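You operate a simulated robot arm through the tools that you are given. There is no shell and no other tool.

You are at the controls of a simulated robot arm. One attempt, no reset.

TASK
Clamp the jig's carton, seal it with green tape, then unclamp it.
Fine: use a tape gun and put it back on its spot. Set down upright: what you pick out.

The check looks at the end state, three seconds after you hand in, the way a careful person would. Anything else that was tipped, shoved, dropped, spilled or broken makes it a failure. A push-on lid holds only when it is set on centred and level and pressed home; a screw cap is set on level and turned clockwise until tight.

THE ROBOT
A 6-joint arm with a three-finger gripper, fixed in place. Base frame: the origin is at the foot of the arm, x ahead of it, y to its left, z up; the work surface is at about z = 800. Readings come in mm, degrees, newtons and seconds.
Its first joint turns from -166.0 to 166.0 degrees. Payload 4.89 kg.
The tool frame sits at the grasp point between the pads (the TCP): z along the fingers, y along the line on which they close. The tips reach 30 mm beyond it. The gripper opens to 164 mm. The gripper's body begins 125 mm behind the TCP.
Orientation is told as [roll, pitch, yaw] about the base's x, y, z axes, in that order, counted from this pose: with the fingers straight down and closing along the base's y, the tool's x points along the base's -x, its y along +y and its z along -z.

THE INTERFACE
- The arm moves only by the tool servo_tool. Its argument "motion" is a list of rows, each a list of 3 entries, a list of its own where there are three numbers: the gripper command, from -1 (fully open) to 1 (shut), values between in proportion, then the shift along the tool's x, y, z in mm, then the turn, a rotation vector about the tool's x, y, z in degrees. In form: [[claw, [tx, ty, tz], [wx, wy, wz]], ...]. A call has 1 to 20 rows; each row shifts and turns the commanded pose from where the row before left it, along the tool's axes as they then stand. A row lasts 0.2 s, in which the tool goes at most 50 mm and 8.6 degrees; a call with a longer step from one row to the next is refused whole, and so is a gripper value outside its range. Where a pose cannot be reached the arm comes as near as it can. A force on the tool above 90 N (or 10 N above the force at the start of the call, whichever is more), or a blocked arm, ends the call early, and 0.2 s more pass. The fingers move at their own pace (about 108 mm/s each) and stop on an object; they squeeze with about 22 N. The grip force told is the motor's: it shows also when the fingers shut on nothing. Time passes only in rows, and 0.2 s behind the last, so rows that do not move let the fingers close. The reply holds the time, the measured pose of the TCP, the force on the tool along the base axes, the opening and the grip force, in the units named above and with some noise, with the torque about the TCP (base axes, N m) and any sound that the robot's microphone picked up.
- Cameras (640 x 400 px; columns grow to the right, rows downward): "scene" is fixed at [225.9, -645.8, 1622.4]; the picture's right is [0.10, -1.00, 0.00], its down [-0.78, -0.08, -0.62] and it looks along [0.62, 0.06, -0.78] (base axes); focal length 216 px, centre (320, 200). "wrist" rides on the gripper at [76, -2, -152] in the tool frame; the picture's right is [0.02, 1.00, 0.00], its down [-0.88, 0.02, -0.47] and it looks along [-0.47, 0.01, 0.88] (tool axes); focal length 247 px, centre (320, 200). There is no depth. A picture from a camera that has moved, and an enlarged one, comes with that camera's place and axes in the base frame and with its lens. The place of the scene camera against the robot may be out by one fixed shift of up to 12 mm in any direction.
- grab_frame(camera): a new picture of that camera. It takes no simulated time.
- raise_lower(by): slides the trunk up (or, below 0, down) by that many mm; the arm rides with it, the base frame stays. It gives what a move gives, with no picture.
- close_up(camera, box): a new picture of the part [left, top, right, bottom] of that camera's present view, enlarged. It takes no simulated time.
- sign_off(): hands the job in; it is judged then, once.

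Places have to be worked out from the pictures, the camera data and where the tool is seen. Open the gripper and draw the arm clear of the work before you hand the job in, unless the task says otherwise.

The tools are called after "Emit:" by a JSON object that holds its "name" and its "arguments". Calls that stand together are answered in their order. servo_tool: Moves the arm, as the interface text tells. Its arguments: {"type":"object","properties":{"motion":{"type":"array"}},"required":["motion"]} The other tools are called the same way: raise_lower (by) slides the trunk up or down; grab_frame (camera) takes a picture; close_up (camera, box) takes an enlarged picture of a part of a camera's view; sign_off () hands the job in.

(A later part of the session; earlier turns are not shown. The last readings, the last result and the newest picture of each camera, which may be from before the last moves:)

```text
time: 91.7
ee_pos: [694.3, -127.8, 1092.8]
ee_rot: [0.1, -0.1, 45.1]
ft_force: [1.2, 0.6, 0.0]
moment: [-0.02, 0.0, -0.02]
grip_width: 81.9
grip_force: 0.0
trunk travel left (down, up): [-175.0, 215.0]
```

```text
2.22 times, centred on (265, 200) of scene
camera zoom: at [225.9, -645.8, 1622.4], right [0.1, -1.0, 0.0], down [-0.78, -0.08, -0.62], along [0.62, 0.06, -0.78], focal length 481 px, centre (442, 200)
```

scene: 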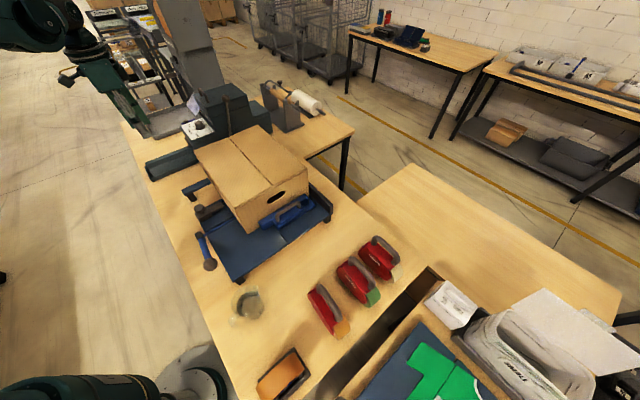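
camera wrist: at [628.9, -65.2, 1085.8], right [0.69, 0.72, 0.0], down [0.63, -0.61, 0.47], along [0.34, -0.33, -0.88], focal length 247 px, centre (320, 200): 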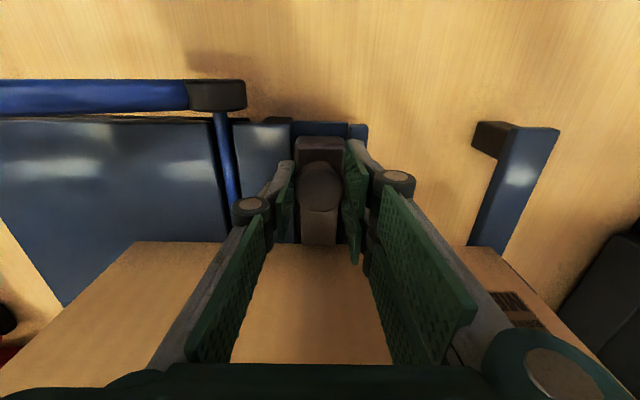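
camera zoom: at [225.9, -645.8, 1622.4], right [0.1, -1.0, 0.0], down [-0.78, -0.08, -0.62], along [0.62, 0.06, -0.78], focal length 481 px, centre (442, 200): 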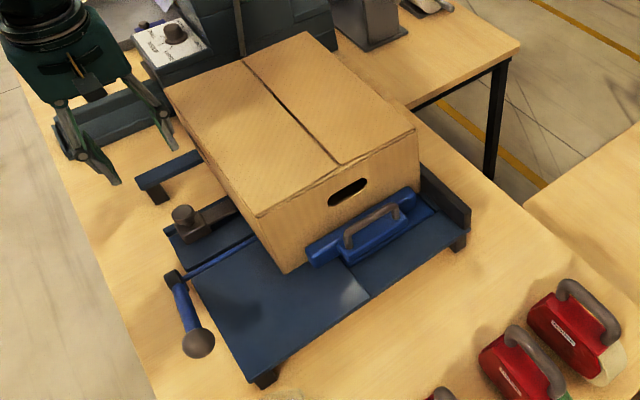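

Bar, slider and carton stay in place. I go back over the lever's ball and grip it.

Emit:
{"name": "servo_tool", "arguments": {"motion": [[0.0, [38.8, 9.7, 0], [0, 0, 0]], [0.0, [38.8, 9.7, 0], [0, 0, 0]], [0.0, [38.8, 9.7, 0], [0, 0, 0]], [0.0, [38.8, 9.7, 0], [0, 0, 0]], [0.0, [38.8, 9.7, 0], [0, 0, 0]], [0.0, [38.8, 9.7, 0], [0, 0, 0]], [0.0, [38.8, 9.7, 0], [0, 0, 0]], [0.0, [0, 0, 0], [0, 0, 0]], [0.0, [0, 0, 40], [0, 0, 0]], [0.0, [0, 0, 40], [0, 0, 0]], [0.0, [0, 0, 40], [0, 0, 0]], [0.0, [0, 0, 27], [0, 0, 0]], [0.0, [0, 0, 0], [0, 0, 0]]]}}

Emit:
{"name": "grab_frame", "arguments": {"camera": "wrist"}}

```text
time: 94.5
ee_pos: [453.0, -269.8, 945.9]
ee_rot: [0.1, -0.1, 44.9]
ft_force: [0.6, -0.5, 0.5]
moment: [0.05, 0.05, -0.02]
grip_width: 81.9
grip_force: 0.1
trunk travel left (down, up): [-175.0, 215.0]
```

```text
taken
camera wrist: at [400.1, -324.8, 1097.3], right [-0.72, 0.69, 0.0], down [0.61, 0.64, 0.47], along [0.33, 0.34, -0.88], focal length 247 px, centre (320, 200)
```

wrist: 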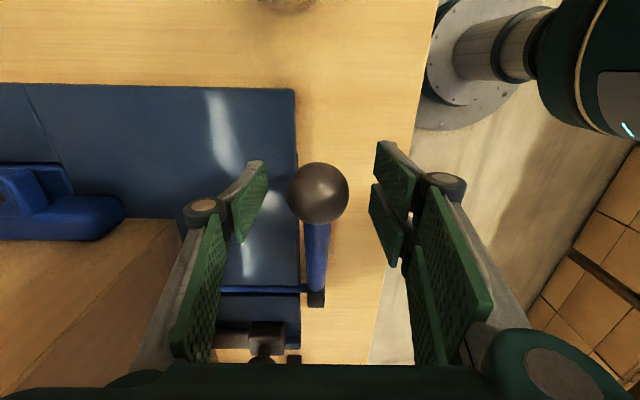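

Emit:
{"name": "servo_tool", "arguments": {"motion": [[1, [0, 0, 0], [0, 0, 0]], [1, [0, 0, 0], [0, 0, 0]], [1, [0, 0, 0], [0, 0, 0]]]}}

Emit:
{"name": "servo_tool", "arguments": {"motion": [[1, [-1.4, 0, -3.6], [0, 0, 0]], [1, [-1.4, 0, -3.6], [0, 0, 0]], [1, [-1.5, 0, -3.5], [0, 0, 0]], [1, [-1.6, 0, -3.5], [0, 0, 0]], [1, [0, 0, 0], [0, 0, 0]]]}}

Emit:
{"name": "grab_frame", "arguments": {"camera": "wrist"}}

Emit:
{"name": "close_up", "arguments": {"camera": "scene", "box": [150, 180, 270, 280]}}

```text
time: 95.3
ee_pos: [454.2, -271.0, 945.2]
ee_rot: [-0.1, -0.1, 44.9]
ft_force: [17.7, -18.9, 0.9]
moment: [-0.11, -0.24, -0.02]
grip_width: 41.5
grip_force: 44.7
trunk travel left (down, up): [-175.0, 215.0]
```

```text
time: 96.5
ee_pos: [459.9, -267.6, 959.4]
ee_rot: [0.2, -0.2, 45.0]
ft_force: [-0.1, -21.4, -38.2]
moment: [-0.18, 0.06, -0.04]
grip_width: 42.1
grip_force: 45.1
trunk travel left (down, up): [-175.0, 215.0]
```

```text
taken
camera wrist: at [404.8, -322.5, 1111.5], right [-0.72, 0.69, 0.0], down [0.61, 0.63, 0.47], along [0.33, 0.34, -0.88], focal length 247 px, centre (320, 200)
```

wrist: 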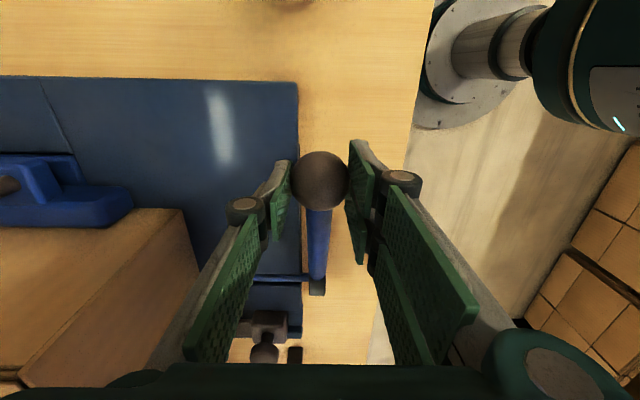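

```text
4.00 times, centred on (210, 230) of scene
camera zoom: at [225.9, -645.8, 1622.4], right [0.1, -1.0, 0.0], down [-0.78, -0.08, -0.62], along [0.62, 0.06, -0.78], focal length 865 px, centre (760, 80)
```

zoom: 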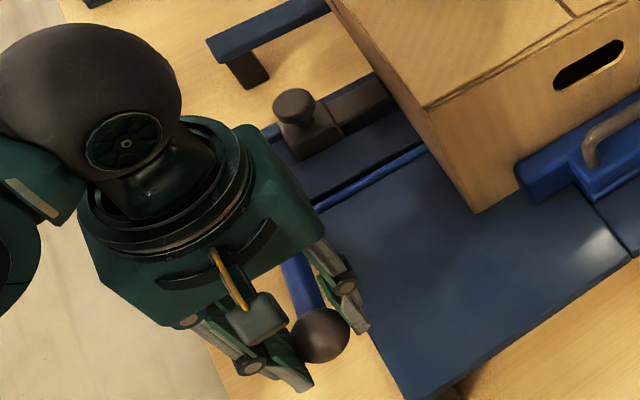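

The lever still does not move under the friction grip, even with the carton seated both ways. Before trying a firm push from below I check how tall the glass mug near that approach path is.

Emit:
{"name": "servo_tool", "arguments": {"motion": [[0.0, [0, 0, 0], [0, 0, 0]], [0.0, [0, 0, 0], [0, 0, 0]], [0.0, [0, 0, -40], [0, 0, 0]], [0.0, [0, 0, -40], [0, 0, 0]], [0.0, [0, 0, -40], [0, 0, 0]], [0.0, [0, 0, 0], [0, 0, 0]]]}}

Emit:
{"name": "close_up", "arguments": {"camera": "scene", "box": [215, 270, 285, 335]}}

Emit:
{"name": "grab_frame", "arguments": {"camera": "wrist"}}

```text
time: 97.9
ee_pos: [456.5, -266.4, 1078.7]
ee_rot: [0.0, -0.1, 44.9]
ft_force: [-1.0, 0.7, -0.1]
moment: [-0.05, -0.05, 0.0]
grip_width: 82.0
grip_force: 0.0
trunk travel left (down, up): [-175.0, 215.0]
```

```text
6.15 times, centred on (250, 302) of scene
camera zoom: at [225.9, -645.8, 1622.4], right [0.1, -1.0, 0.0], down [-0.78, -0.08, -0.62], along [0.62, 0.06, -0.78], focal length 1331 px, centre (751, -431)
```

zoom: 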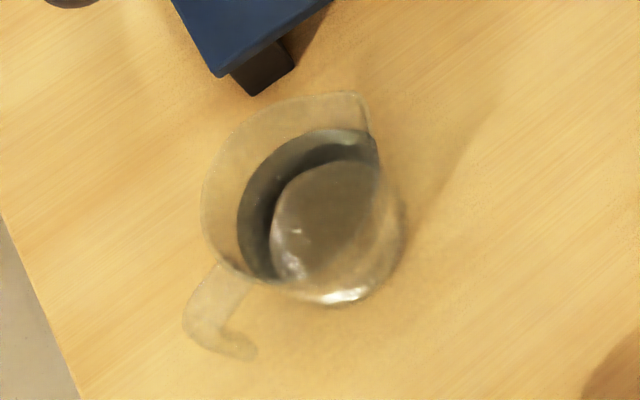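

```text
taken
camera wrist: at [403.0, -320.9, 1231.7], right [-0.72, 0.69, 0.0], down [0.61, 0.64, 0.47], along [0.33, 0.34, -0.88], focal length 247 px, centre (320, 200)
```

wrist: 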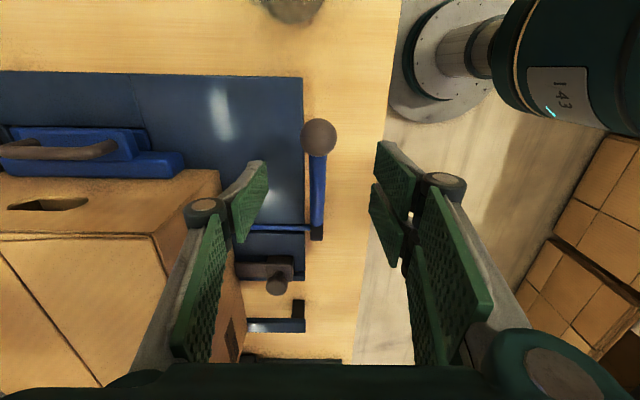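

It is a glass jug with liquid (centre near (366, -402), rim at about z = 910), so I keep well above it. I close the fingers, tilt 45° forward and go beneath the ball for a firm upward push.

Emit:
{"name": "servo_tool", "arguments": {"motion": [[1, [0, 0, 0], [0, -7.5, 0]], [1, [0, 0, 0], [0, -7.5, 0]], [1, [0, 0, 0], [0, -7.5, 0]], [1, [0, 0, 0], [0, -7.5, 0]], [1, [0, 0, 0], [0, -7.5, 0]], [1, [0, 0, 0], [0, -7.5, 0]], [1, [45, -0.7, -3], [0, 0, 0]], [1, [45, -0.7, -3], [0, 0, 0]], [1, [47, -0.6, -3], [0, 0, 0]], [1, [0, 0, 0], [0, 0, 0]]]}}

Emit:
{"name": "grab_frame", "arguments": {"camera": "wrist"}}

Emit:
{"name": "grab_frame", "arguments": {"camera": "scene"}}

```text
time: 100.1
ee_pos: [385.8, -344.8, 988.9]
ee_rot: [0.0, -45.0, 44.9]
ft_force: [1.3, -0.9, 0.2]
moment: [0.04, -0.01, 0.03]
grip_width: 0.0
grip_force: 22.0
trunk travel left (down, up): [-175.0, 215.0]
```

```text
taken
camera wrist: at [273.1, -459.7, 1042.6], right [-0.72, 0.7, -0.02], down [0.19, 0.22, 0.96], along [0.67, 0.68, -0.29], focal length 247 px, centre (320, 200)
```

wrist: 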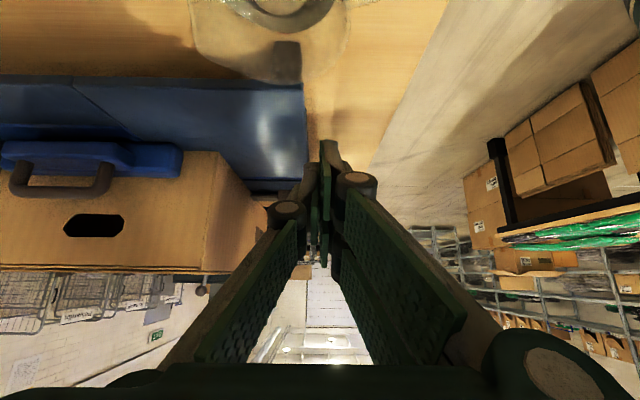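

```text
taken
```

scene: 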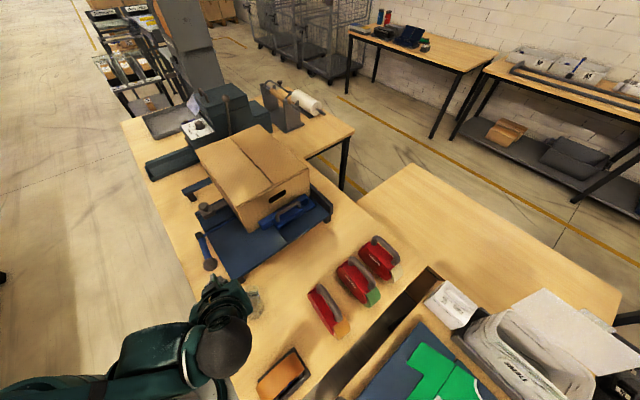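

The path beneath the lever is free and the jug is well below. I approach 92 mm along the tool axis.

Emit:
{"name": "servo_tool", "arguments": {"motion": [[1, [0, 1.5, 30], [0, 0, 0]], [1, [0, 1.5, 32], [0, 0, 0]], [1, [0, 0, 30], [0, 0, 0]], [1, [0, 0, 0], [0, 0, 0]]]}}

Emit:
{"name": "grab_frame", "arguments": {"camera": "wrist"}}

Emit:
{"name": "close_up", "arguments": {"camera": "scene", "box": [170, 200, 290, 300]}}

```text
time: 100.8
ee_pos: [413.2, -314.2, 948.8]
ee_rot: [0.0, -45.2, 44.8]
ft_force: [-17.7, -14.1, 11.4]
moment: [0.33, -0.45, 0.14]
grip_width: 0.1
grip_force: 22.1
trunk travel left (down, up): [-175.0, 215.0]
stopped in row 3: the force on the tool passed its limit at 205 N (the readings are from after the stop); the commanded pose is now the measured one
```

```text
taken
camera wrist: at [299.4, -429.1, 1001.4], right [-0.71, 0.7, -0.02], down [0.19, 0.21, 0.96], along [0.67, 0.68, -0.28], focal length 247 px, centre (320, 200)
```

wrist: 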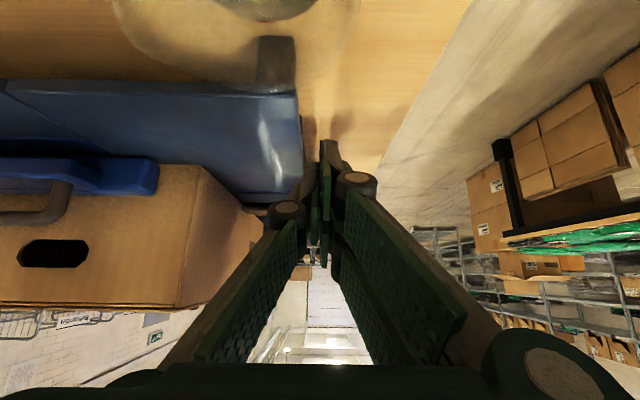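

```text
4.00 times, centred on (230, 250) of scene
camera zoom: at [225.9, -645.8, 1622.4], right [0.1, -1.0, 0.0], down [-0.78, -0.08, -0.62], along [0.62, 0.06, -0.78], focal length 865 px, centre (680, 0)
```

zoom: 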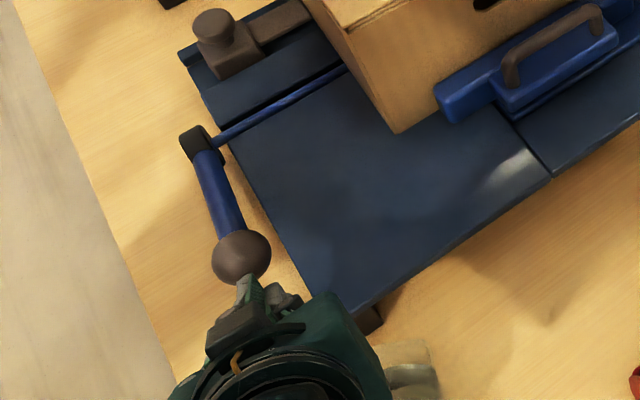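

The fingertips ran into something in front of the ball (force spike), so I back off along the tool axis at once and check the jug and the ball.

Emit:
{"name": "servo_tool", "arguments": {"motion": [[1, [0, 0, -20], [0, 0, 0]], [1, [0, 0, -40], [0, 0, 0]], [1, [0, 0, -40], [0, 0, 0]], [1, [0, 0, -40], [0, 0, 0]], [1, [0, 0, 0], [0, 0, 0]]]}}

Emit:
{"name": "grab_frame", "arguments": {"camera": "wrist"}}

Emit:
{"name": "close_up", "arguments": {"camera": "scene", "box": [180, 220, 300, 340]}}

```text
time: 102.0
ee_pos: [347.1, -385.0, 1047.9]
ee_rot: [0.0, -45.2, 44.8]
ft_force: [0.4, 1.0, 0.4]
moment: [-0.01, -0.02, -0.02]
grip_width: 0.0
grip_force: 21.7
trunk travel left (down, up): [-175.0, 215.0]
```

```text
taken
camera wrist: at [232.5, -499.8, 1100.8], right [-0.72, 0.7, -0.01], down [0.19, 0.21, 0.96], along [0.67, 0.68, -0.29], focal length 247 px, centre (320, 200)
```

wrist: 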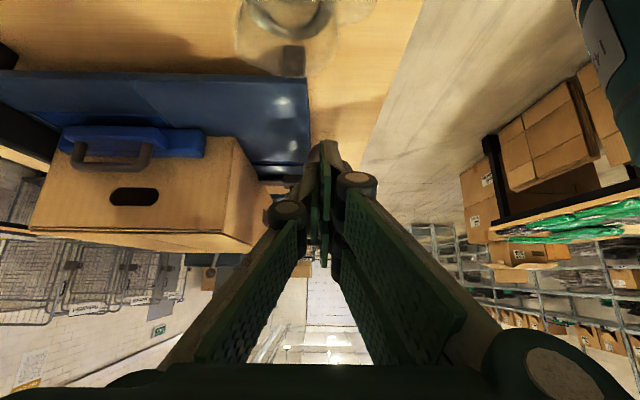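

```text
3.33 times, centred on (240, 280) of scene
camera zoom: at [225.9, -645.8, 1622.4], right [0.1, -1.0, 0.0], down [-0.78, -0.08, -0.62], along [0.62, 0.06, -0.78], focal length 721 px, centre (587, -67)
```

zoom: 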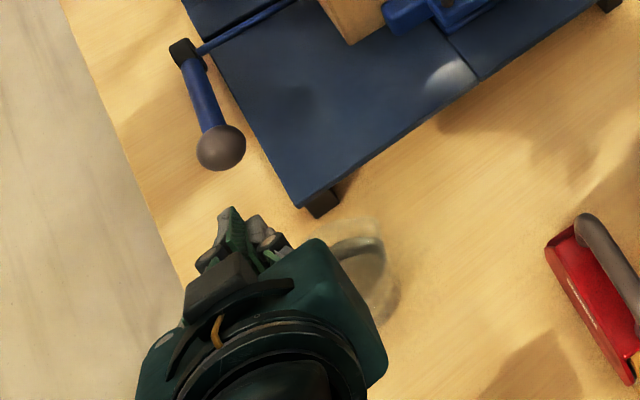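

Emit:
{"name": "servo_tool", "arguments": {"motion": [[1, [-28, 0, -28], [0, 0, 0]], [1, [-28, 0, -28], [0, 0, 0]], [1, [0, 0, 0], [0, 7.5, 0]], [1, [0, 0, 0], [0, 7.5, 0]], [1, [0, 0, 0], [0, 7.5, 0]], [1, [0, 0, 0], [0, 7.5, 0]], [1, [0, 0, 0], [0, 7.5, 0]], [1, [0, 0, 0], [0, 7.5, 0]], [1, [0, 40, 0], [0, 0, 0]], [1, [0, 40, 0], [0, 0, 0]], [1, [0, 0, 0], [0, 0, 0]]]}}

Emit:
{"name": "close_up", "arguments": {"camera": "scene", "box": [215, 270, 285, 335]}}

Emit:
{"name": "grab_frame", "arguments": {"camera": "wrist"}}

```text
time: 104.3
ee_pos: [347.3, -401.1, 1143.6]
ee_rot: [0.0, -0.1, 44.8]
ft_force: [-0.1, -0.8, 0.6]
moment: [-0.02, -0.06, -0.01]
grip_width: 0.0
grip_force: 22.5
trunk travel left (down, up): [-175.0, 215.0]
stopped in row 11: the arm was blocked; the commanded pose is now the measured one
```

```text
6.15 times, centred on (250, 302) of scene
camera zoom: at [225.9, -645.8, 1622.4], right [0.1, -1.0, 0.0], down [-0.78, -0.08, -0.62], along [0.62, 0.06, -0.78], focal length 1331 px, centre (751, -431)
```

zoom: 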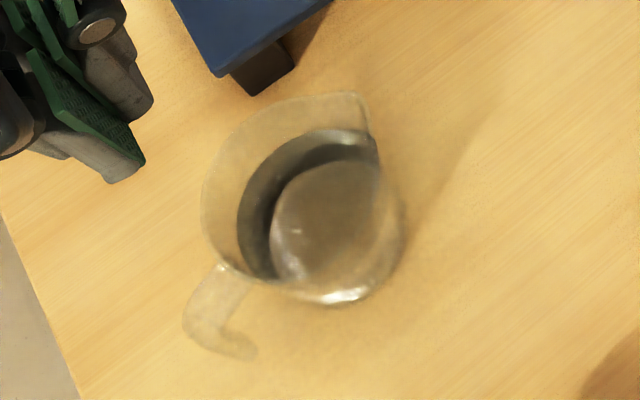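

```text
taken
camera wrist: at [294.4, -456.0, 1296.0], right [-0.72, 0.69, 0.0], down [0.61, 0.63, 0.48], along [0.33, 0.34, -0.88], focal length 247 px, centre (320, 200)
```

wrist: 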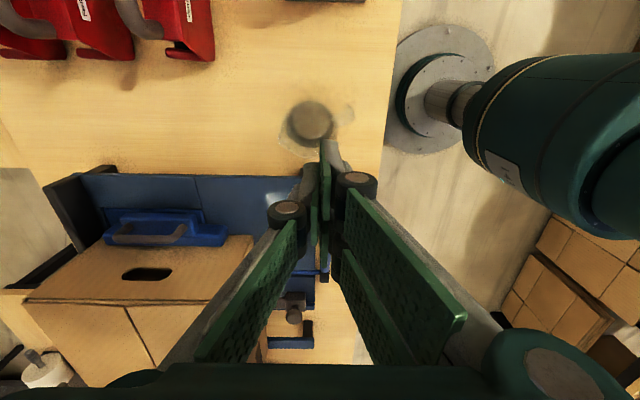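

The jug and the ball are untouched; the spike came from the fingertip meeting the ball, which the press test puts at z ≈ 940, a little lower than I assumed. I set up again with a line about 12 mm lower.

Emit:
{"name": "servo_tool", "arguments": {"motion": [[1, [0, 0, 0], [0, -7.5, 0]], [1, [0, 0, 0], [0, -7.5, 0]], [1, [0, 0, 0], [0, -7.5, 0]], [1, [0, 0, 0], [0, -7.5, 0]], [1, [0, 0, 0], [0, -7.5, 0]], [1, [0, 0, 0], [0, -7.5, 0]], [1, [18, 4, 40.2], [0, 0, 0]], [1, [18, 4, 40.2], [0, 0, 0]], [1, [18, 4, 40.2], [0, 0, 0]], [1, [18, 4, 40.2], [0, 0, 0]], [1, [0, 0, 0], [0, 0, 0]]]}}

Emit:
{"name": "close_up", "arguments": {"camera": "scene", "box": [180, 220, 300, 340]}}

```text
time: 106.7
ee_pos: [381.6, -343.2, 977.8]
ee_rot: [0.1, -45.1, 44.8]
ft_force: [0.6, 0.0, 0.0]
moment: [0.07, 0.02, 0.03]
grip_width: 0.0
grip_force: 21.8
trunk travel left (down, up): [-175.0, 215.0]
```

```text
3.33 times, centred on (240, 280) of scene
camera zoom: at [225.9, -645.8, 1622.4], right [0.1, -1.0, 0.0], down [-0.78, -0.08, -0.62], along [0.62, 0.06, -0.78], focal length 721 px, centre (587, -67)
```

zoom: 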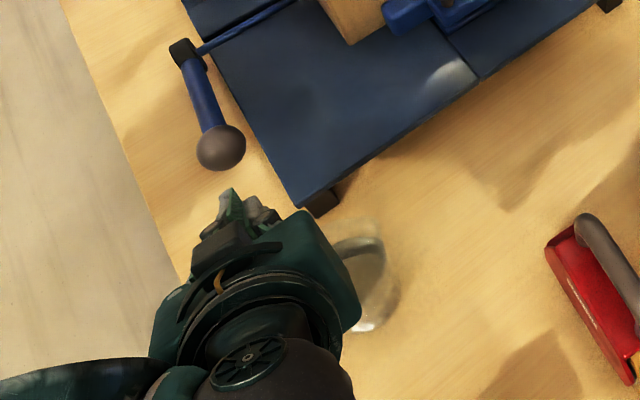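

The line now runs about 11 mm beneath the ball. I approach slowly, 12 mm per step.

Emit:
{"name": "servo_tool", "arguments": {"motion": [[1, [1.5, 0, 12], [0, 0, 0]], [1, [0, 0, 12], [0, 0, 0]], [1, [0, 0, 12], [0, 0, 0]], [1, [0, 0, 12], [0, 0, 0]], [1, [0, 0, 12], [0, 0, 0]], [1, [0, 0, 12], [0, 0, 0]], [1, [0, 0, 10], [0, 0, 0]], [1, [0, 0, 6], [0, 0, 0]], [1, [0, 0, 0], [0, 0, 0]]]}}

Emit:
{"name": "close_up", "arguments": {"camera": "scene", "box": [170, 200, 290, 300]}}

Emit:
{"name": "grab_frame", "arguments": {"camera": "wrist"}}

```text
time: 108.7
ee_pos: [425.1, -299.0, 918.0]
ee_rot: [0.0, -45.2, 44.9]
ft_force: [-8.5, -8.3, -5.5]
moment: [-0.03, -0.03, -0.05]
grip_width: 0.1
grip_force: 22.1
trunk travel left (down, up): [-175.0, 215.0]
```

```text
4.00 times, centred on (230, 250) of scene
camera zoom: at [225.9, -645.8, 1622.4], right [0.1, -1.0, 0.0], down [-0.78, -0.08, -0.62], along [0.62, 0.06, -0.78], focal length 865 px, centre (680, 0)
```

zoom: 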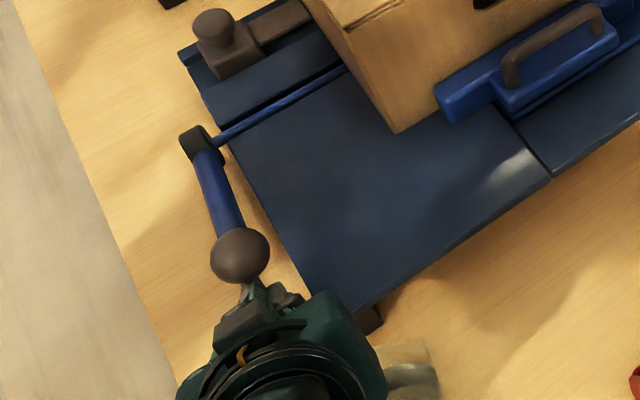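

```text
taken
camera wrist: at [310.3, -414.9, 970.1], right [-0.72, 0.7, -0.01], down [0.19, 0.21, 0.96], along [0.67, 0.68, -0.29], focal length 247 px, centre (320, 200)
```

wrist: 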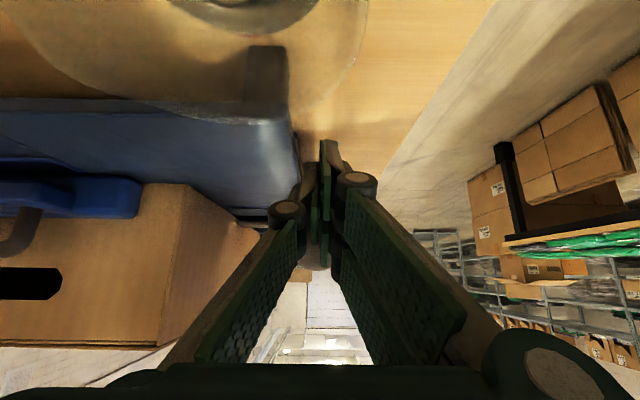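

The fingers are beneath the ball with light contact. I push up along the arc direction in 1.5 mm steps.

Emit:
{"name": "servo_tool", "arguments": {"motion": [[1, [-1.5, 0, 0], [0, 0, 0]], [1, [-1.5, 0, 0], [0, 0, 0]], [1, [-1.5, 0, 0], [0, 0, 0]], [1, [-1.5, 0, 0], [0, 0, 0]], [1, [0, 0, 0], [0, 0, 0]]]}}

Emit:
{"name": "close_up", "arguments": {"camera": "scene", "box": [170, 200, 290, 300]}}

```text
time: 109.6
ee_pos: [424.2, -300.2, 917.8]
ee_rot: [0.3, -44.7, 44.6]
ft_force: [-16.5, -12.1, -27.8]
moment: [-0.41, 0.24, 0.01]
grip_width: 0.1
grip_force: 22.2
trunk travel left (down, up): [-175.0, 215.0]
stopped in row 4: the force on the tool passed its limit at 94 N (the readings are from after the stop); the commanded pose is now the measured one
```

```text
4.00 times, centred on (230, 250) of scene
camera zoom: at [225.9, -645.8, 1622.4], right [0.1, -1.0, 0.0], down [-0.78, -0.08, -0.62], along [0.62, 0.06, -0.78], focal length 865 px, centre (680, 0)
```

zoom: 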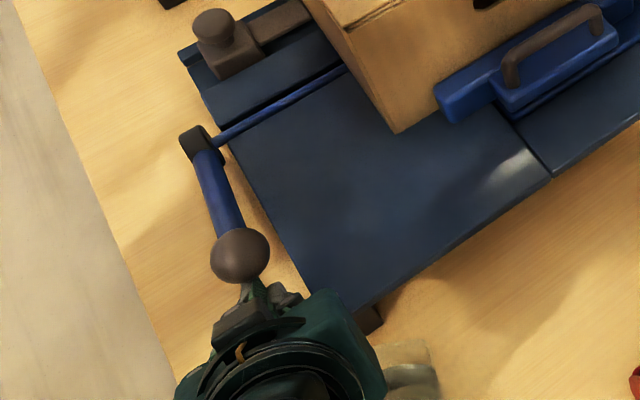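

Even 94 N upward does not move the lever, so it is held. I look closely at the hub and shaft for a latch before using any more force.

Emit:
{"name": "close_up", "arguments": {"camera": "scene", "box": [205, 222, 245, 252]}}

Emit:
{"name": "close_up", "arguments": {"camera": "scene", "box": [205, 195, 255, 240]}}

Emit:
{"name": "close_up", "arguments": {"camera": "scene", "box": [255, 195, 335, 255]}}

```text
13.33 times, centred on (225, 237) of scene
camera zoom: at [225.9, -645.8, 1622.4], right [0.1, -1.0, 0.0], down [-0.78, -0.08, -0.62], along [0.62, 0.06, -0.78], focal length 2884 px, centre (1587, -293)
```

zoom: 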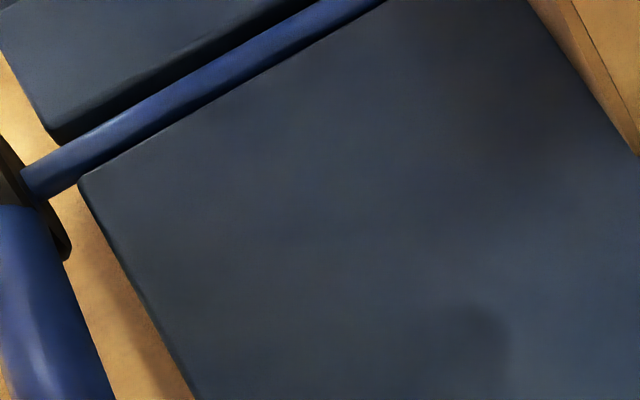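

```text
8.89 times, centred on (230, 218) of scene
camera zoom: at [225.9, -645.8, 1622.4], right [0.1, -1.0, 0.0], down [-0.78, -0.08, -0.62], along [0.62, 0.06, -0.78], focal length 1922 px, centre (1120, 44)
```

zoom: 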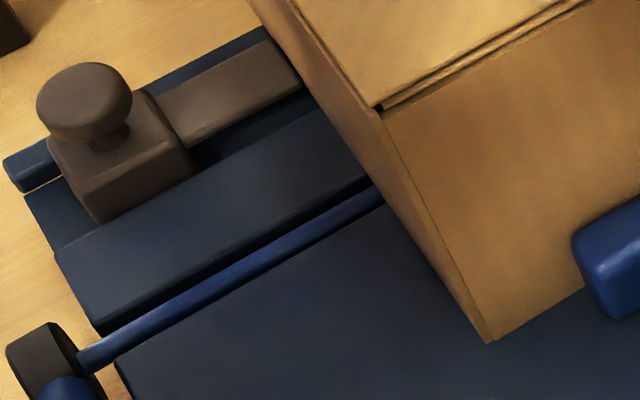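

```text
6.67 times, centred on (295, 225) of scene
camera zoom: at [225.9, -645.8, 1622.4], right [0.1, -1.0, 0.0], down [-0.78, -0.08, -0.62], along [0.62, 0.06, -0.78], focal length 1442 px, centre (487, 33)
```

zoom: 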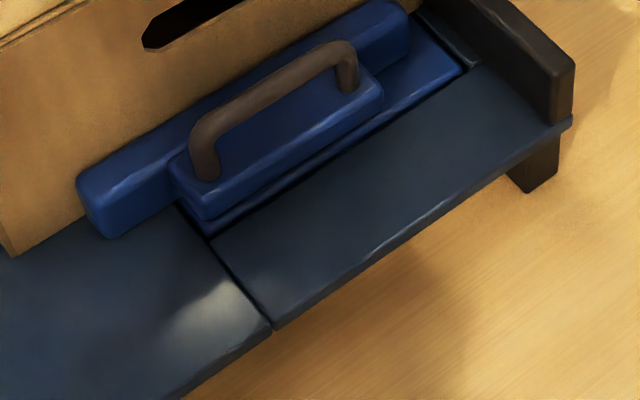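

Seen up close, the lever's shaft runs to the lighter blue panel under the carton, and the pusher bar now sits over that panel: the lever looks like the ejector, rightly blocked while the pusher is closed. The clamp is the pusher bar plus the side slider, both snug, so I leave the lever alone and back off.

Emit:
{"name": "servo_tool", "arguments": {"motion": [[1, [6, 0, 0], [0, 0, 0]], [1, [0, 0, -25], [0, 0, 0]], [1, [0, 0, -40], [0, 0, 0]], [1, [0, 0, -40], [0, 0, 0]], [1, [0, 0, -30], [0, 0, 0]], [1, [-28, 0, -28], [0, 0, 0]], [1, [-28, 0, -28], [0, 0, 0]], [1, [0, 0, 0], [0, 7.5, 0]], [1, [0, 0, 0], [0, 7.5, 0]], [1, [0, 0, 0], [0, 7.5, 0]], [1, [0, 0, 0], [0, 7.5, 0]], [1, [0, 0, 0], [0, 7.5, 0]], [1, [0, 0, 0], [0, 7.5, 0]], [1, [0, 0, 0], [0, 0, 0]]]}}

Emit:
{"name": "grab_frame", "arguments": {"camera": "scene"}}

Emit:
{"name": "close_up", "arguments": {"camera": "scene", "box": [190, 110, 320, 215]}}

```text
time: 112.6
ee_pos: [355.6, -368.4, 1088.2]
ee_rot: [0.0, 0.3, 44.9]
ft_force: [0.6, 0.1, 0.2]
moment: [-0.06, -0.01, -0.01]
grip_width: 0.0
grip_force: 21.8
trunk travel left (down, up): [-175.0, 215.0]
```

```text
taken
```

scene: 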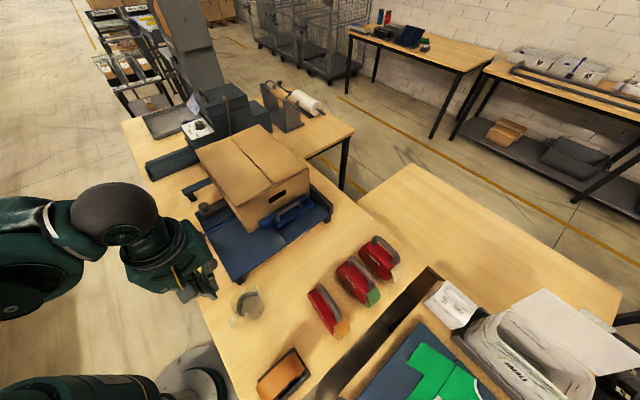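

```text
3.81 times, centred on (255, 162) of scene
camera zoom: at [225.9, -645.8, 1622.4], right [0.1, -1.0, 0.0], down [-0.78, -0.08, -0.62], along [0.62, 0.06, -0.78], focal length 824 px, centre (568, 343)
```

zoom: 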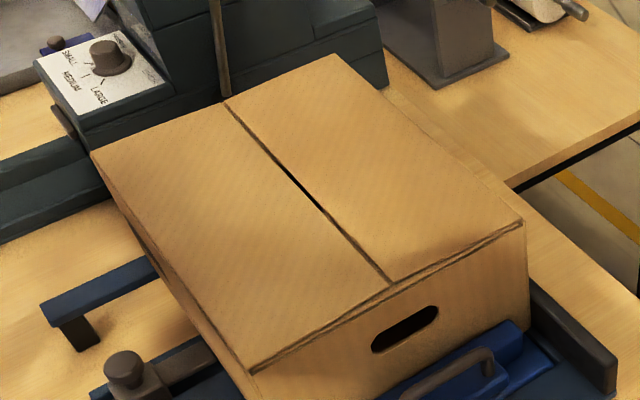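

The carton sits square, its seam a clean line from front to back. Now I go for the green gun: I move above its handle at z ≈ 1150.

Emit:
{"name": "servo_tool", "arguments": {"motion": [[0.0, [0, 0, -40], [0, 0, 0]], [0.0, [18.5, -36.1, -2.5], [0, 0, 0]], [0.0, [18.5, -36.1, -2.5], [0, 0, 0]], [0.0, [18.5, -36.1, -2.5], [0, 0, 0]], [0.0, [18.5, -36.1, -2.5], [0, 0, 0]], [0.0, [18.5, -36.1, -2.5], [0, 0, 0]], [0.0, [18.5, -36.1, -2.5], [0, 0, 0]], [0.0, [18.5, -36.1, -2.5], [0, 0, 0]], [0.0, [18.5, -36.1, -2.5], [0, 0, 0]], [0.0, [18.5, -36.1, -2.5], [0, 0, 0]], [0.0, [18.5, -36.1, -2.5], [0, 0, 0]], [0.0, [0, 0, 0], [0, 0, 0]]]}}

Emit:
{"name": "grab_frame", "arguments": {"camera": "wrist"}}

```text
time: 115.2
ee_pos: [479.5, -756.4, 1152.9]
ee_rot: [0.1, 0.2, 44.6]
ft_force: [-0.3, -1.1, -0.4]
moment: [0.13, 0.07, 0.0]
grip_width: 82.0
grip_force: 0.0
trunk travel left (down, up): [-175.0, 215.0]
```

```text
taken
camera wrist: at [426.9, -810.6, 1306.0], right [-0.72, 0.69, 0.0], down [0.61, 0.63, 0.47], along [0.32, 0.34, -0.88], focal length 247 px, centre (320, 200)
```

wrist: 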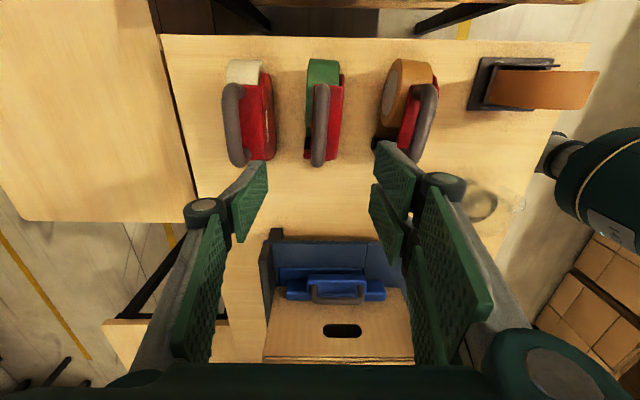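

Emit:
{"name": "close_up", "arguments": {"camera": "wrist", "box": [280, 50, 360, 180]}}

Emit:
{"name": "close_up", "arguments": {"camera": "scene", "box": [320, 240, 400, 320]}}

```text
3.08 times, centred on (320, 115) of wrist
camera zoom: at [426.9, -810.6, 1306.0], right [-0.72, 0.69, 0.0], down [0.61, 0.63, 0.47], along [0.32, 0.34, -0.88], focal length 760 px, centre (320, 462)
```

zoom: 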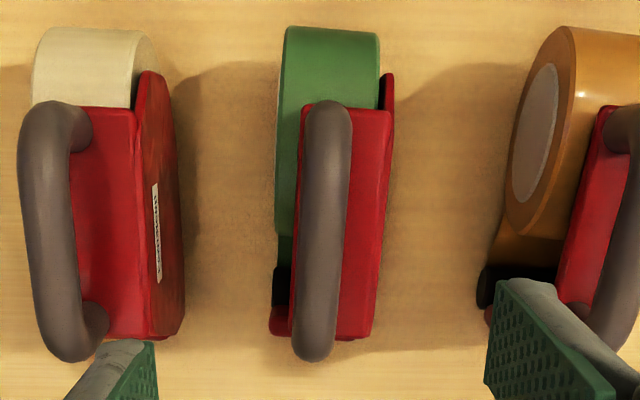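

```text
5.00 times, centred on (360, 280) of scene
camera zoom: at [225.9, -645.8, 1622.4], right [0.1, -1.0, 0.0], down [-0.78, -0.08, -0.62], along [0.62, 0.06, -0.78], focal length 1081 px, centre (120, -200)
```

zoom: 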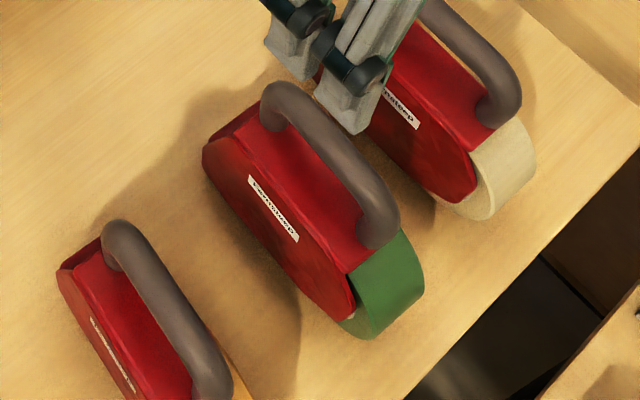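

The handle lies right under the TCP, but the gun's heading is about 42°, so I turn the tool by 3° to match it and descend to z ≈ 1005.

Emit:
{"name": "servo_tool", "arguments": {"motion": [[0.0, [0, 0, 30], [0, 0, 2.8]], [0.0, [0, 0, 40], [0, 0, 0]], [0.0, [0, 0, 40], [0, 0, 0]], [0.0, [0, 0, 38], [0, 0, 0]], [0.0, [0, 0, 0], [0, 0, 0]]]}}

Emit:
{"name": "grab_frame", "arguments": {"camera": "wrist"}}

Emit:
{"name": "close_up", "arguments": {"camera": "wrist", "box": [230, 80, 410, 240]}}

```text
time: 116.4
ee_pos: [477.7, -754.3, 1002.5]
ee_rot: [0.0, 0.1, 42.0]
ft_force: [-0.3, 0.5, 0.2]
moment: [0.03, 0.05, 0.0]
grip_width: 81.9
grip_force: 0.1
trunk travel left (down, up): [-175.0, 215.0]
```

```text
taken
camera wrist: at [421.9, -806.7, 1156.8], right [-0.68, 0.73, 0.0], down [0.64, 0.6, 0.47], along [0.34, 0.32, -0.88], focal length 247 px, centre (320, 200)
```

wrist: 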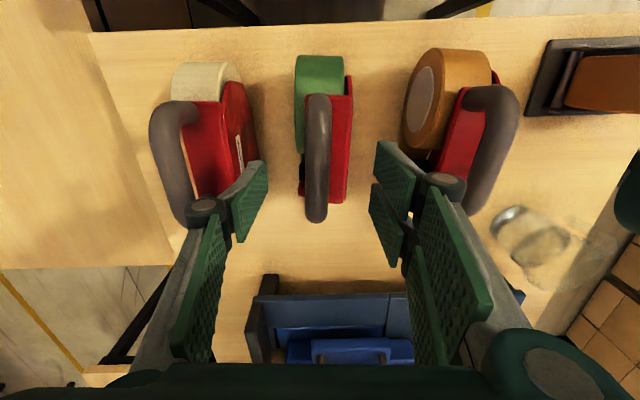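

```text
2.50 times, centred on (320, 160) of wrist
camera zoom: at [421.9, -806.7, 1156.8], right [-0.68, 0.73, 0.0], down [0.64, 0.6, 0.47], along [0.34, 0.32, -0.88], focal length 617 px, centre (320, 300)
```

zoom: 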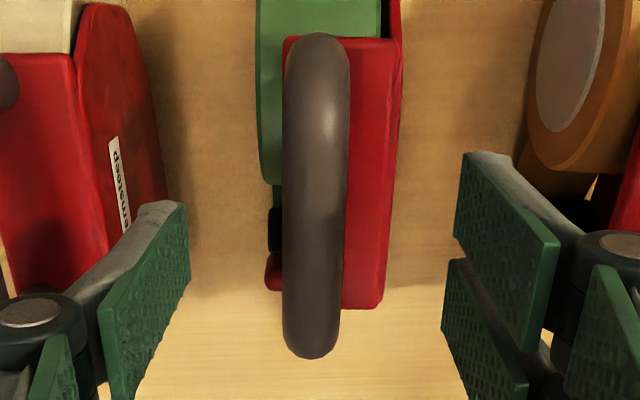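

The handle is aligned; I correct 2.5 mm sideways and 6 mm toward the roll, descend to z ≈ 960 and close.

Emit:
{"name": "servo_tool", "arguments": {"motion": [[0.0, [6, -2.5, 0], [0, 0, 0]], [0.0, [0, 0, 15], [0, 0, 0]], [0.0, [0, 0, 15], [0, 0, 0]], [0.0, [0, 0, 12], [0, 0, 0]], [0.0, [0, 0, 0], [0, 0, 0]]]}}

Emit:
{"name": "close_up", "arguments": {"camera": "wrist", "box": [220, 80, 420, 280]}}

Emit:
{"name": "close_up", "arguments": {"camera": "scene", "box": [310, 220, 420, 330]}}

```text
time: 117.6
ee_pos: [474.8, -761.2, 963.9]
ee_rot: [0.2, 0.3, 42.0]
ft_force: [0.5, 0.0, -0.6]
moment: [0.04, 0.01, 0.01]
grip_width: 81.8
grip_force: 0.1
trunk travel left (down, up): [-175.0, 215.0]
```

```text
2.00 times, centred on (320, 180) of wrist
camera zoom: at [418.5, -812.6, 1116.9], right [-0.68, 0.73, 0.0], down [0.64, 0.6, 0.47], along [0.34, 0.32, -0.88], focal length 494 px, centre (320, 240)
```

zoom: 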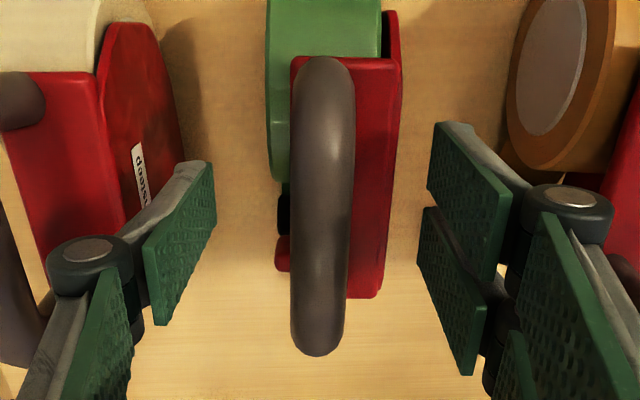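

```text
3.64 times, centred on (365, 275) of scene
camera zoom: at [225.9, -645.8, 1622.4], right [0.1, -1.0, 0.0], down [-0.78, -0.08, -0.62], along [0.62, 0.06, -0.78], focal length 786 px, centre (156, -73)
```

zoom: 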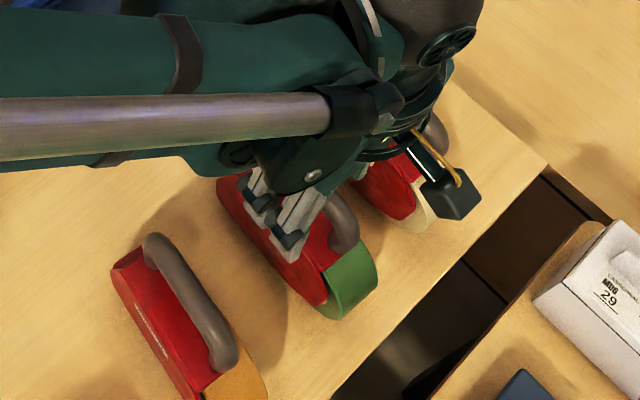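

Emit:
{"name": "servo_tool", "arguments": {"motion": [[0.6, [0, 0, 0], [0, 0, 0]], [1, [0, 0, 0], [0, 0, 0]], [1, [0, 0, 0], [0, 0, 0]], [1, [0, 0, 0], [0, 0, 0]]]}}

Emit:
{"name": "close_up", "arguments": {"camera": "wrist", "box": [220, 80, 420, 280]}}

```text
time: 118.6
ee_pos: [473.0, -761.1, 965.0]
ee_rot: [0.1, 0.2, 42.1]
ft_force: [0.2, -0.6, -0.2]
moment: [0.05, -0.02, -0.04]
grip_width: 19.6
grip_force: 22.6
trunk travel left (down, up): [-175.0, 215.0]
```

```text
2.00 times, centred on (320, 180) of wrist
camera zoom: at [418.5, -812.5, 1117.1], right [-0.68, 0.73, 0.0], down [0.64, 0.6, 0.47], along [0.34, 0.32, -0.88], focal length 494 px, centre (320, 240)
```

zoom: 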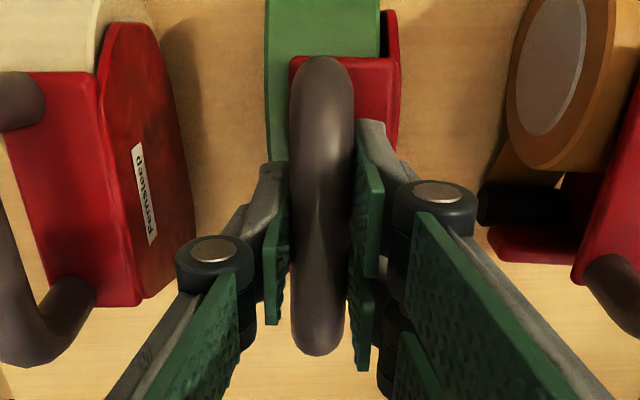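

Emit:
{"name": "servo_tool", "arguments": {"motion": [[1, [0, 0, 0], [0, 0, 0]], [1, [0, 0, 0], [0, 0, 0]]]}}

```text
time: 119.2
ee_pos: [474.3, -762.0, 964.5]
ee_rot: [0.1, 0.2, 42.0]
ft_force: [-0.1, -0.1, -0.6]
moment: [-0.01, 0.03, -0.05]
grip_width: 19.5
grip_force: 22.0
trunk travel left (down, up): [-175.0, 215.0]
```

The hand holds the handle (19.5 mm). The spot to return to is TCP (474, -761.5, 964.5), yaw 42°. I lift 25 mm slowly and check the hold.

Emit:
{"name": "servo_tool", "arguments": {"motion": [[1, [0, 0, -5], [0, 0, 0]], [1, [0, 0, -10], [0, 0, 0]], [1, [0, 0, -10], [0, 0, 0]], [1, [0, 0, 0], [0, 0, 0]]]}}

Emit:
{"name": "close_up", "arguments": {"camera": "wrist", "box": [220, 80, 420, 280]}}

Emit:
{"name": "close_up", "arguments": {"camera": "scene", "box": [310, 220, 420, 330]}}

```text
time: 120.2
ee_pos: [475.7, -760.3, 987.8]
ee_rot: [0.1, 0.1, 42.1]
ft_force: [0.2, 0.5, -3.2]
moment: [-0.03, -0.03, -0.02]
grip_width: 19.3
grip_force: 22.1
trunk travel left (down, up): [-175.0, 215.0]
```

```text
2.00 times, centred on (320, 180) of wrist
camera zoom: at [419.9, -812.2, 1141.3], right [-0.68, 0.73, 0.0], down [0.64, 0.6, 0.47], along [0.34, 0.32, -0.88], focal length 494 px, centre (320, 240)
```

zoom: 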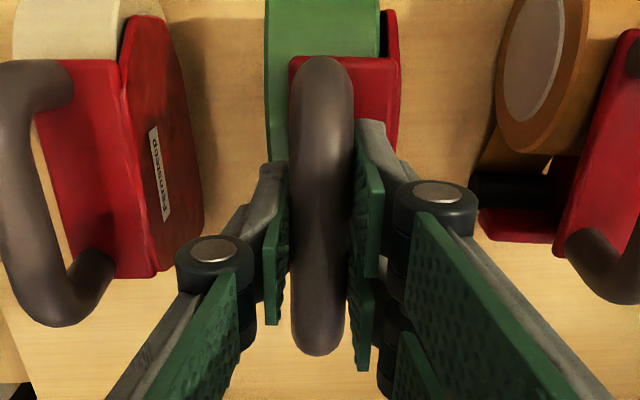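

```text
3.64 times, centred on (365, 275) of scene
camera zoom: at [225.9, -645.8, 1622.4], right [0.1, -1.0, 0.0], down [-0.78, -0.08, -0.62], along [0.62, 0.06, -0.78], focal length 786 px, centre (156, -73)
```

zoom: 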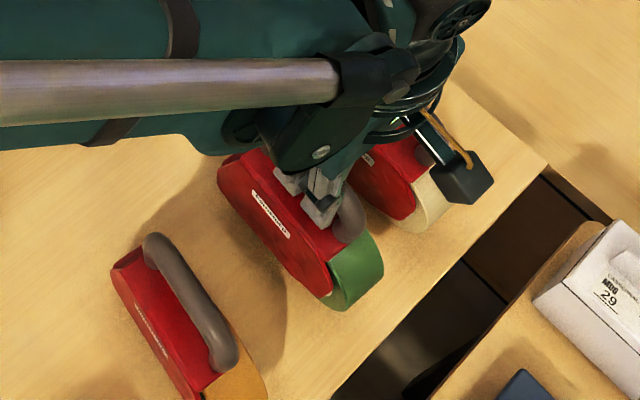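

The gun hangs level in the grip (about 0.35 kg). I raise it to z ≈ 1280 so that it clears the carton, then look.

Emit:
{"name": "servo_tool", "arguments": {"motion": [[1, [0, 0, -30], [0, 0, 0]], [1, [0, 0, -40], [0, 0, 0]], [1, [0, 0, -40], [0, 0, 0]], [1, [0, 0, -40], [0, 0, 0]], [1, [0, 0, -40], [0, 0, 0]], [1, [0, 0, -40], [0, 0, 0]], [1, [0, 0, -40], [0, 0, 0]], [1, [0, 0, -22], [0, 0, 0]], [1, [0, 0, 0], [0, 0, 0]]]}}

Emit:
{"name": "grab_frame", "arguments": {"camera": "wrist"}}

Emit:
{"name": "close_up", "arguments": {"camera": "scene", "box": [260, 130, 420, 290]}}

```text
time: 122.2
ee_pos: [474.8, -759.9, 1283.8]
ee_rot: [0.0, 0.3, 42.0]
ft_force: [-0.5, -0.4, -3.1]
moment: [-0.06, -0.05, 0.03]
grip_width: 19.3
grip_force: 22.2
trunk travel left (down, up): [-175.0, 215.0]
```

```text
taken
camera wrist: at [419.0, -811.6, 1435.3], right [-0.68, 0.73, 0.0], down [0.64, 0.6, 0.47], along [0.34, 0.32, -0.88], focal length 247 px, centre (320, 200)
```

wrist: 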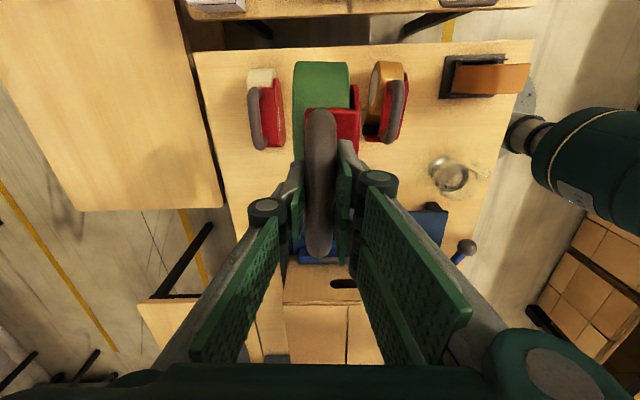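

```text
2.50 times, centred on (340, 210) of scene
camera zoom: at [225.9, -645.8, 1622.4], right [0.1, -1.0, 0.0], down [-0.78, -0.08, -0.62], along [0.62, 0.06, -0.78], focal length 541 px, centre (270, 175)
```

zoom: 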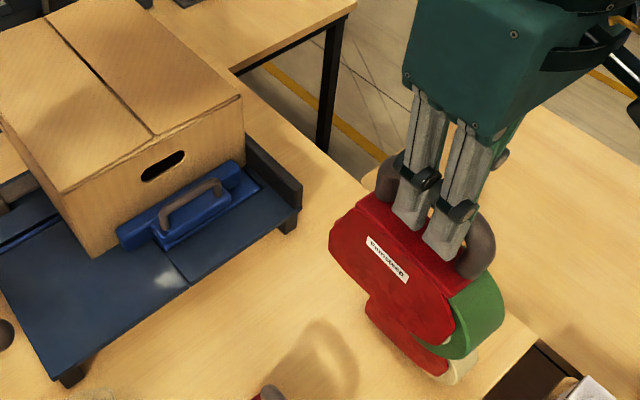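

Emit:
{"name": "close_up", "arguments": {"camera": "scene", "box": [335, 195, 405, 285]}}

Emit:
{"name": "close_up", "arguments": {"camera": "wrist", "box": [230, 50, 420, 270]}}

```text
4.44 times, centred on (370, 240) of scene
camera zoom: at [225.9, -645.8, 1622.4], right [0.1, -1.0, 0.0], down [-0.78, -0.08, -0.62], along [0.62, 0.06, -0.78], focal length 961 px, centre (98, 22)
```

zoom: 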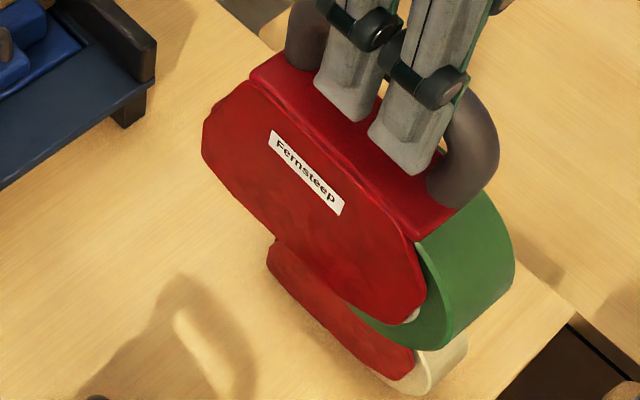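

```text
1.82 times, centred on (325, 160) of wrist
camera zoom: at [419.0, -811.6, 1435.3], right [-0.68, 0.73, 0.0], down [0.64, 0.6, 0.47], along [0.34, 0.32, -0.88], focal length 449 px, centre (311, 273)
```

zoom: 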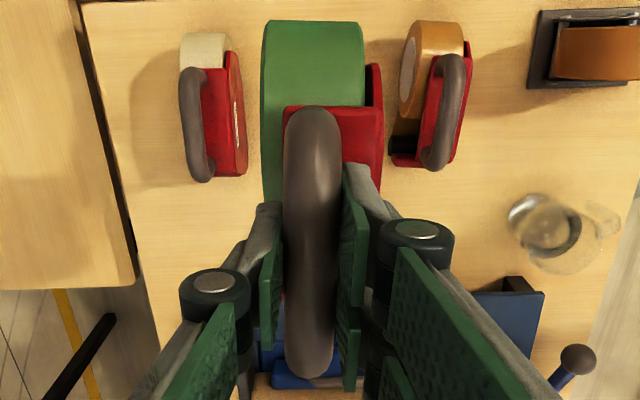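

The gun hangs straight. I turn it back by 3° to the carton's heading and bring it over the front of the jig, offset to the left so that the wrist camera can see the seam.

Emit:
{"name": "servo_tool", "arguments": {"motion": [[1, [0, 0, 0], [0, 0, -3]], [1, [-37.4, 14.7, 0], [0, 0, 0]], [1, [-37.4, 14.7, 0], [0, 0, 0]], [1, [-37.4, 14.7, 0], [0, 0, 0]], [1, [-37.4, 14.7, 0], [0, 0, 0]], [1, [-37.4, 14.7, 0], [0, 0, 0]], [1, [-37.4, 14.7, 0], [0, 0, 0]], [1, [-37.4, 14.7, 0], [0, 0, 0]], [1, [0, 0, 0], [0, 0, 0]]]}}

Emit:
{"name": "grab_frame", "arguments": {"camera": "wrist"}}

Emit:
{"name": "grab_frame", "arguments": {"camera": "scene"}}

```text
time: 124.2
ee_pos: [587.9, -503.6, 1279.6]
ee_rot: [0.1, 0.2, 45.0]
ft_force: [0.9, 0.9, -2.8]
moment: [-0.13, -0.05, 0.04]
grip_width: 19.5
grip_force: 21.2
trunk travel left (down, up): [-175.0, 215.0]
```

```text
taken
camera wrist: at [535.1, -557.5, 1432.6], right [-0.72, 0.69, 0.0], down [0.61, 0.64, 0.47], along [0.32, 0.34, -0.88], focal length 247 px, centre (320, 200)
```

wrist: 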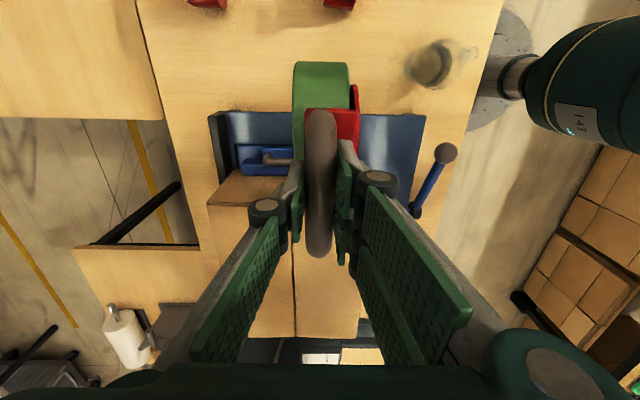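

```text
taken
```

scene: 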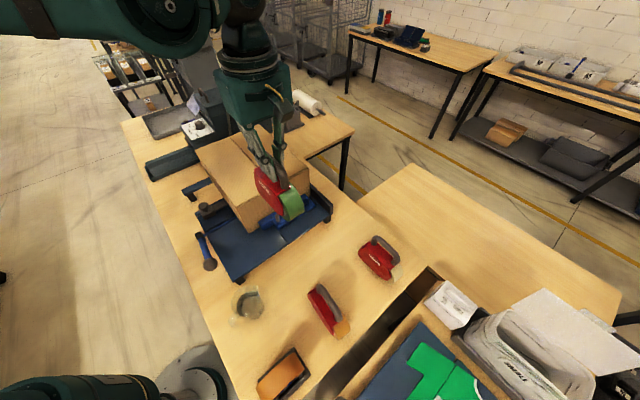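

Emit:
{"name": "close_up", "arguments": {"camera": "wrist", "box": [200, 150, 380, 350]}}

Emit:
{"name": "close_up", "arguments": {"camera": "wrist", "box": [260, 240, 370, 345]}}

```text
2.00 times, centred on (290, 250) of wrist
camera zoom: at [535.1, -557.5, 1432.6], right [-0.72, 0.69, 0.0], down [0.61, 0.64, 0.47], along [0.32, 0.34, -0.88], focal length 494 px, centre (380, 100)
```

zoom: 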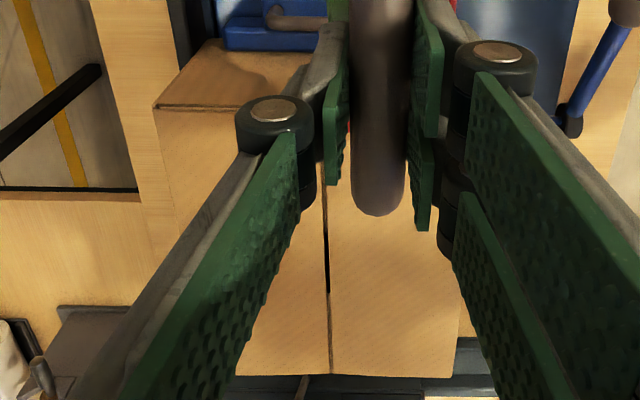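

```text
3.81 times, centred on (315, 292) of wrist
camera zoom: at [535.1, -557.5, 1432.6], right [-0.72, 0.69, 0.0], down [0.61, 0.64, 0.47], along [0.32, 0.34, -0.88], focal length 941 px, centre (339, -152)
```

zoom: 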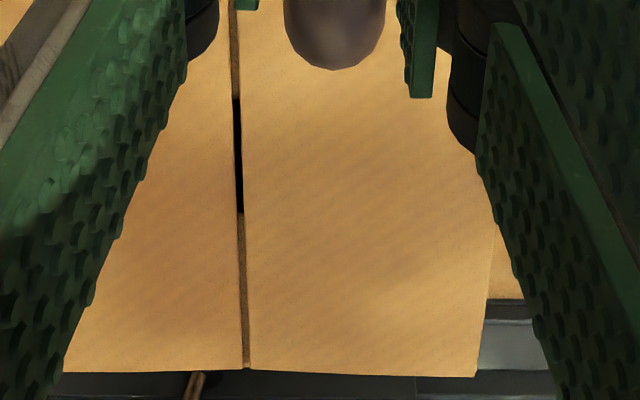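

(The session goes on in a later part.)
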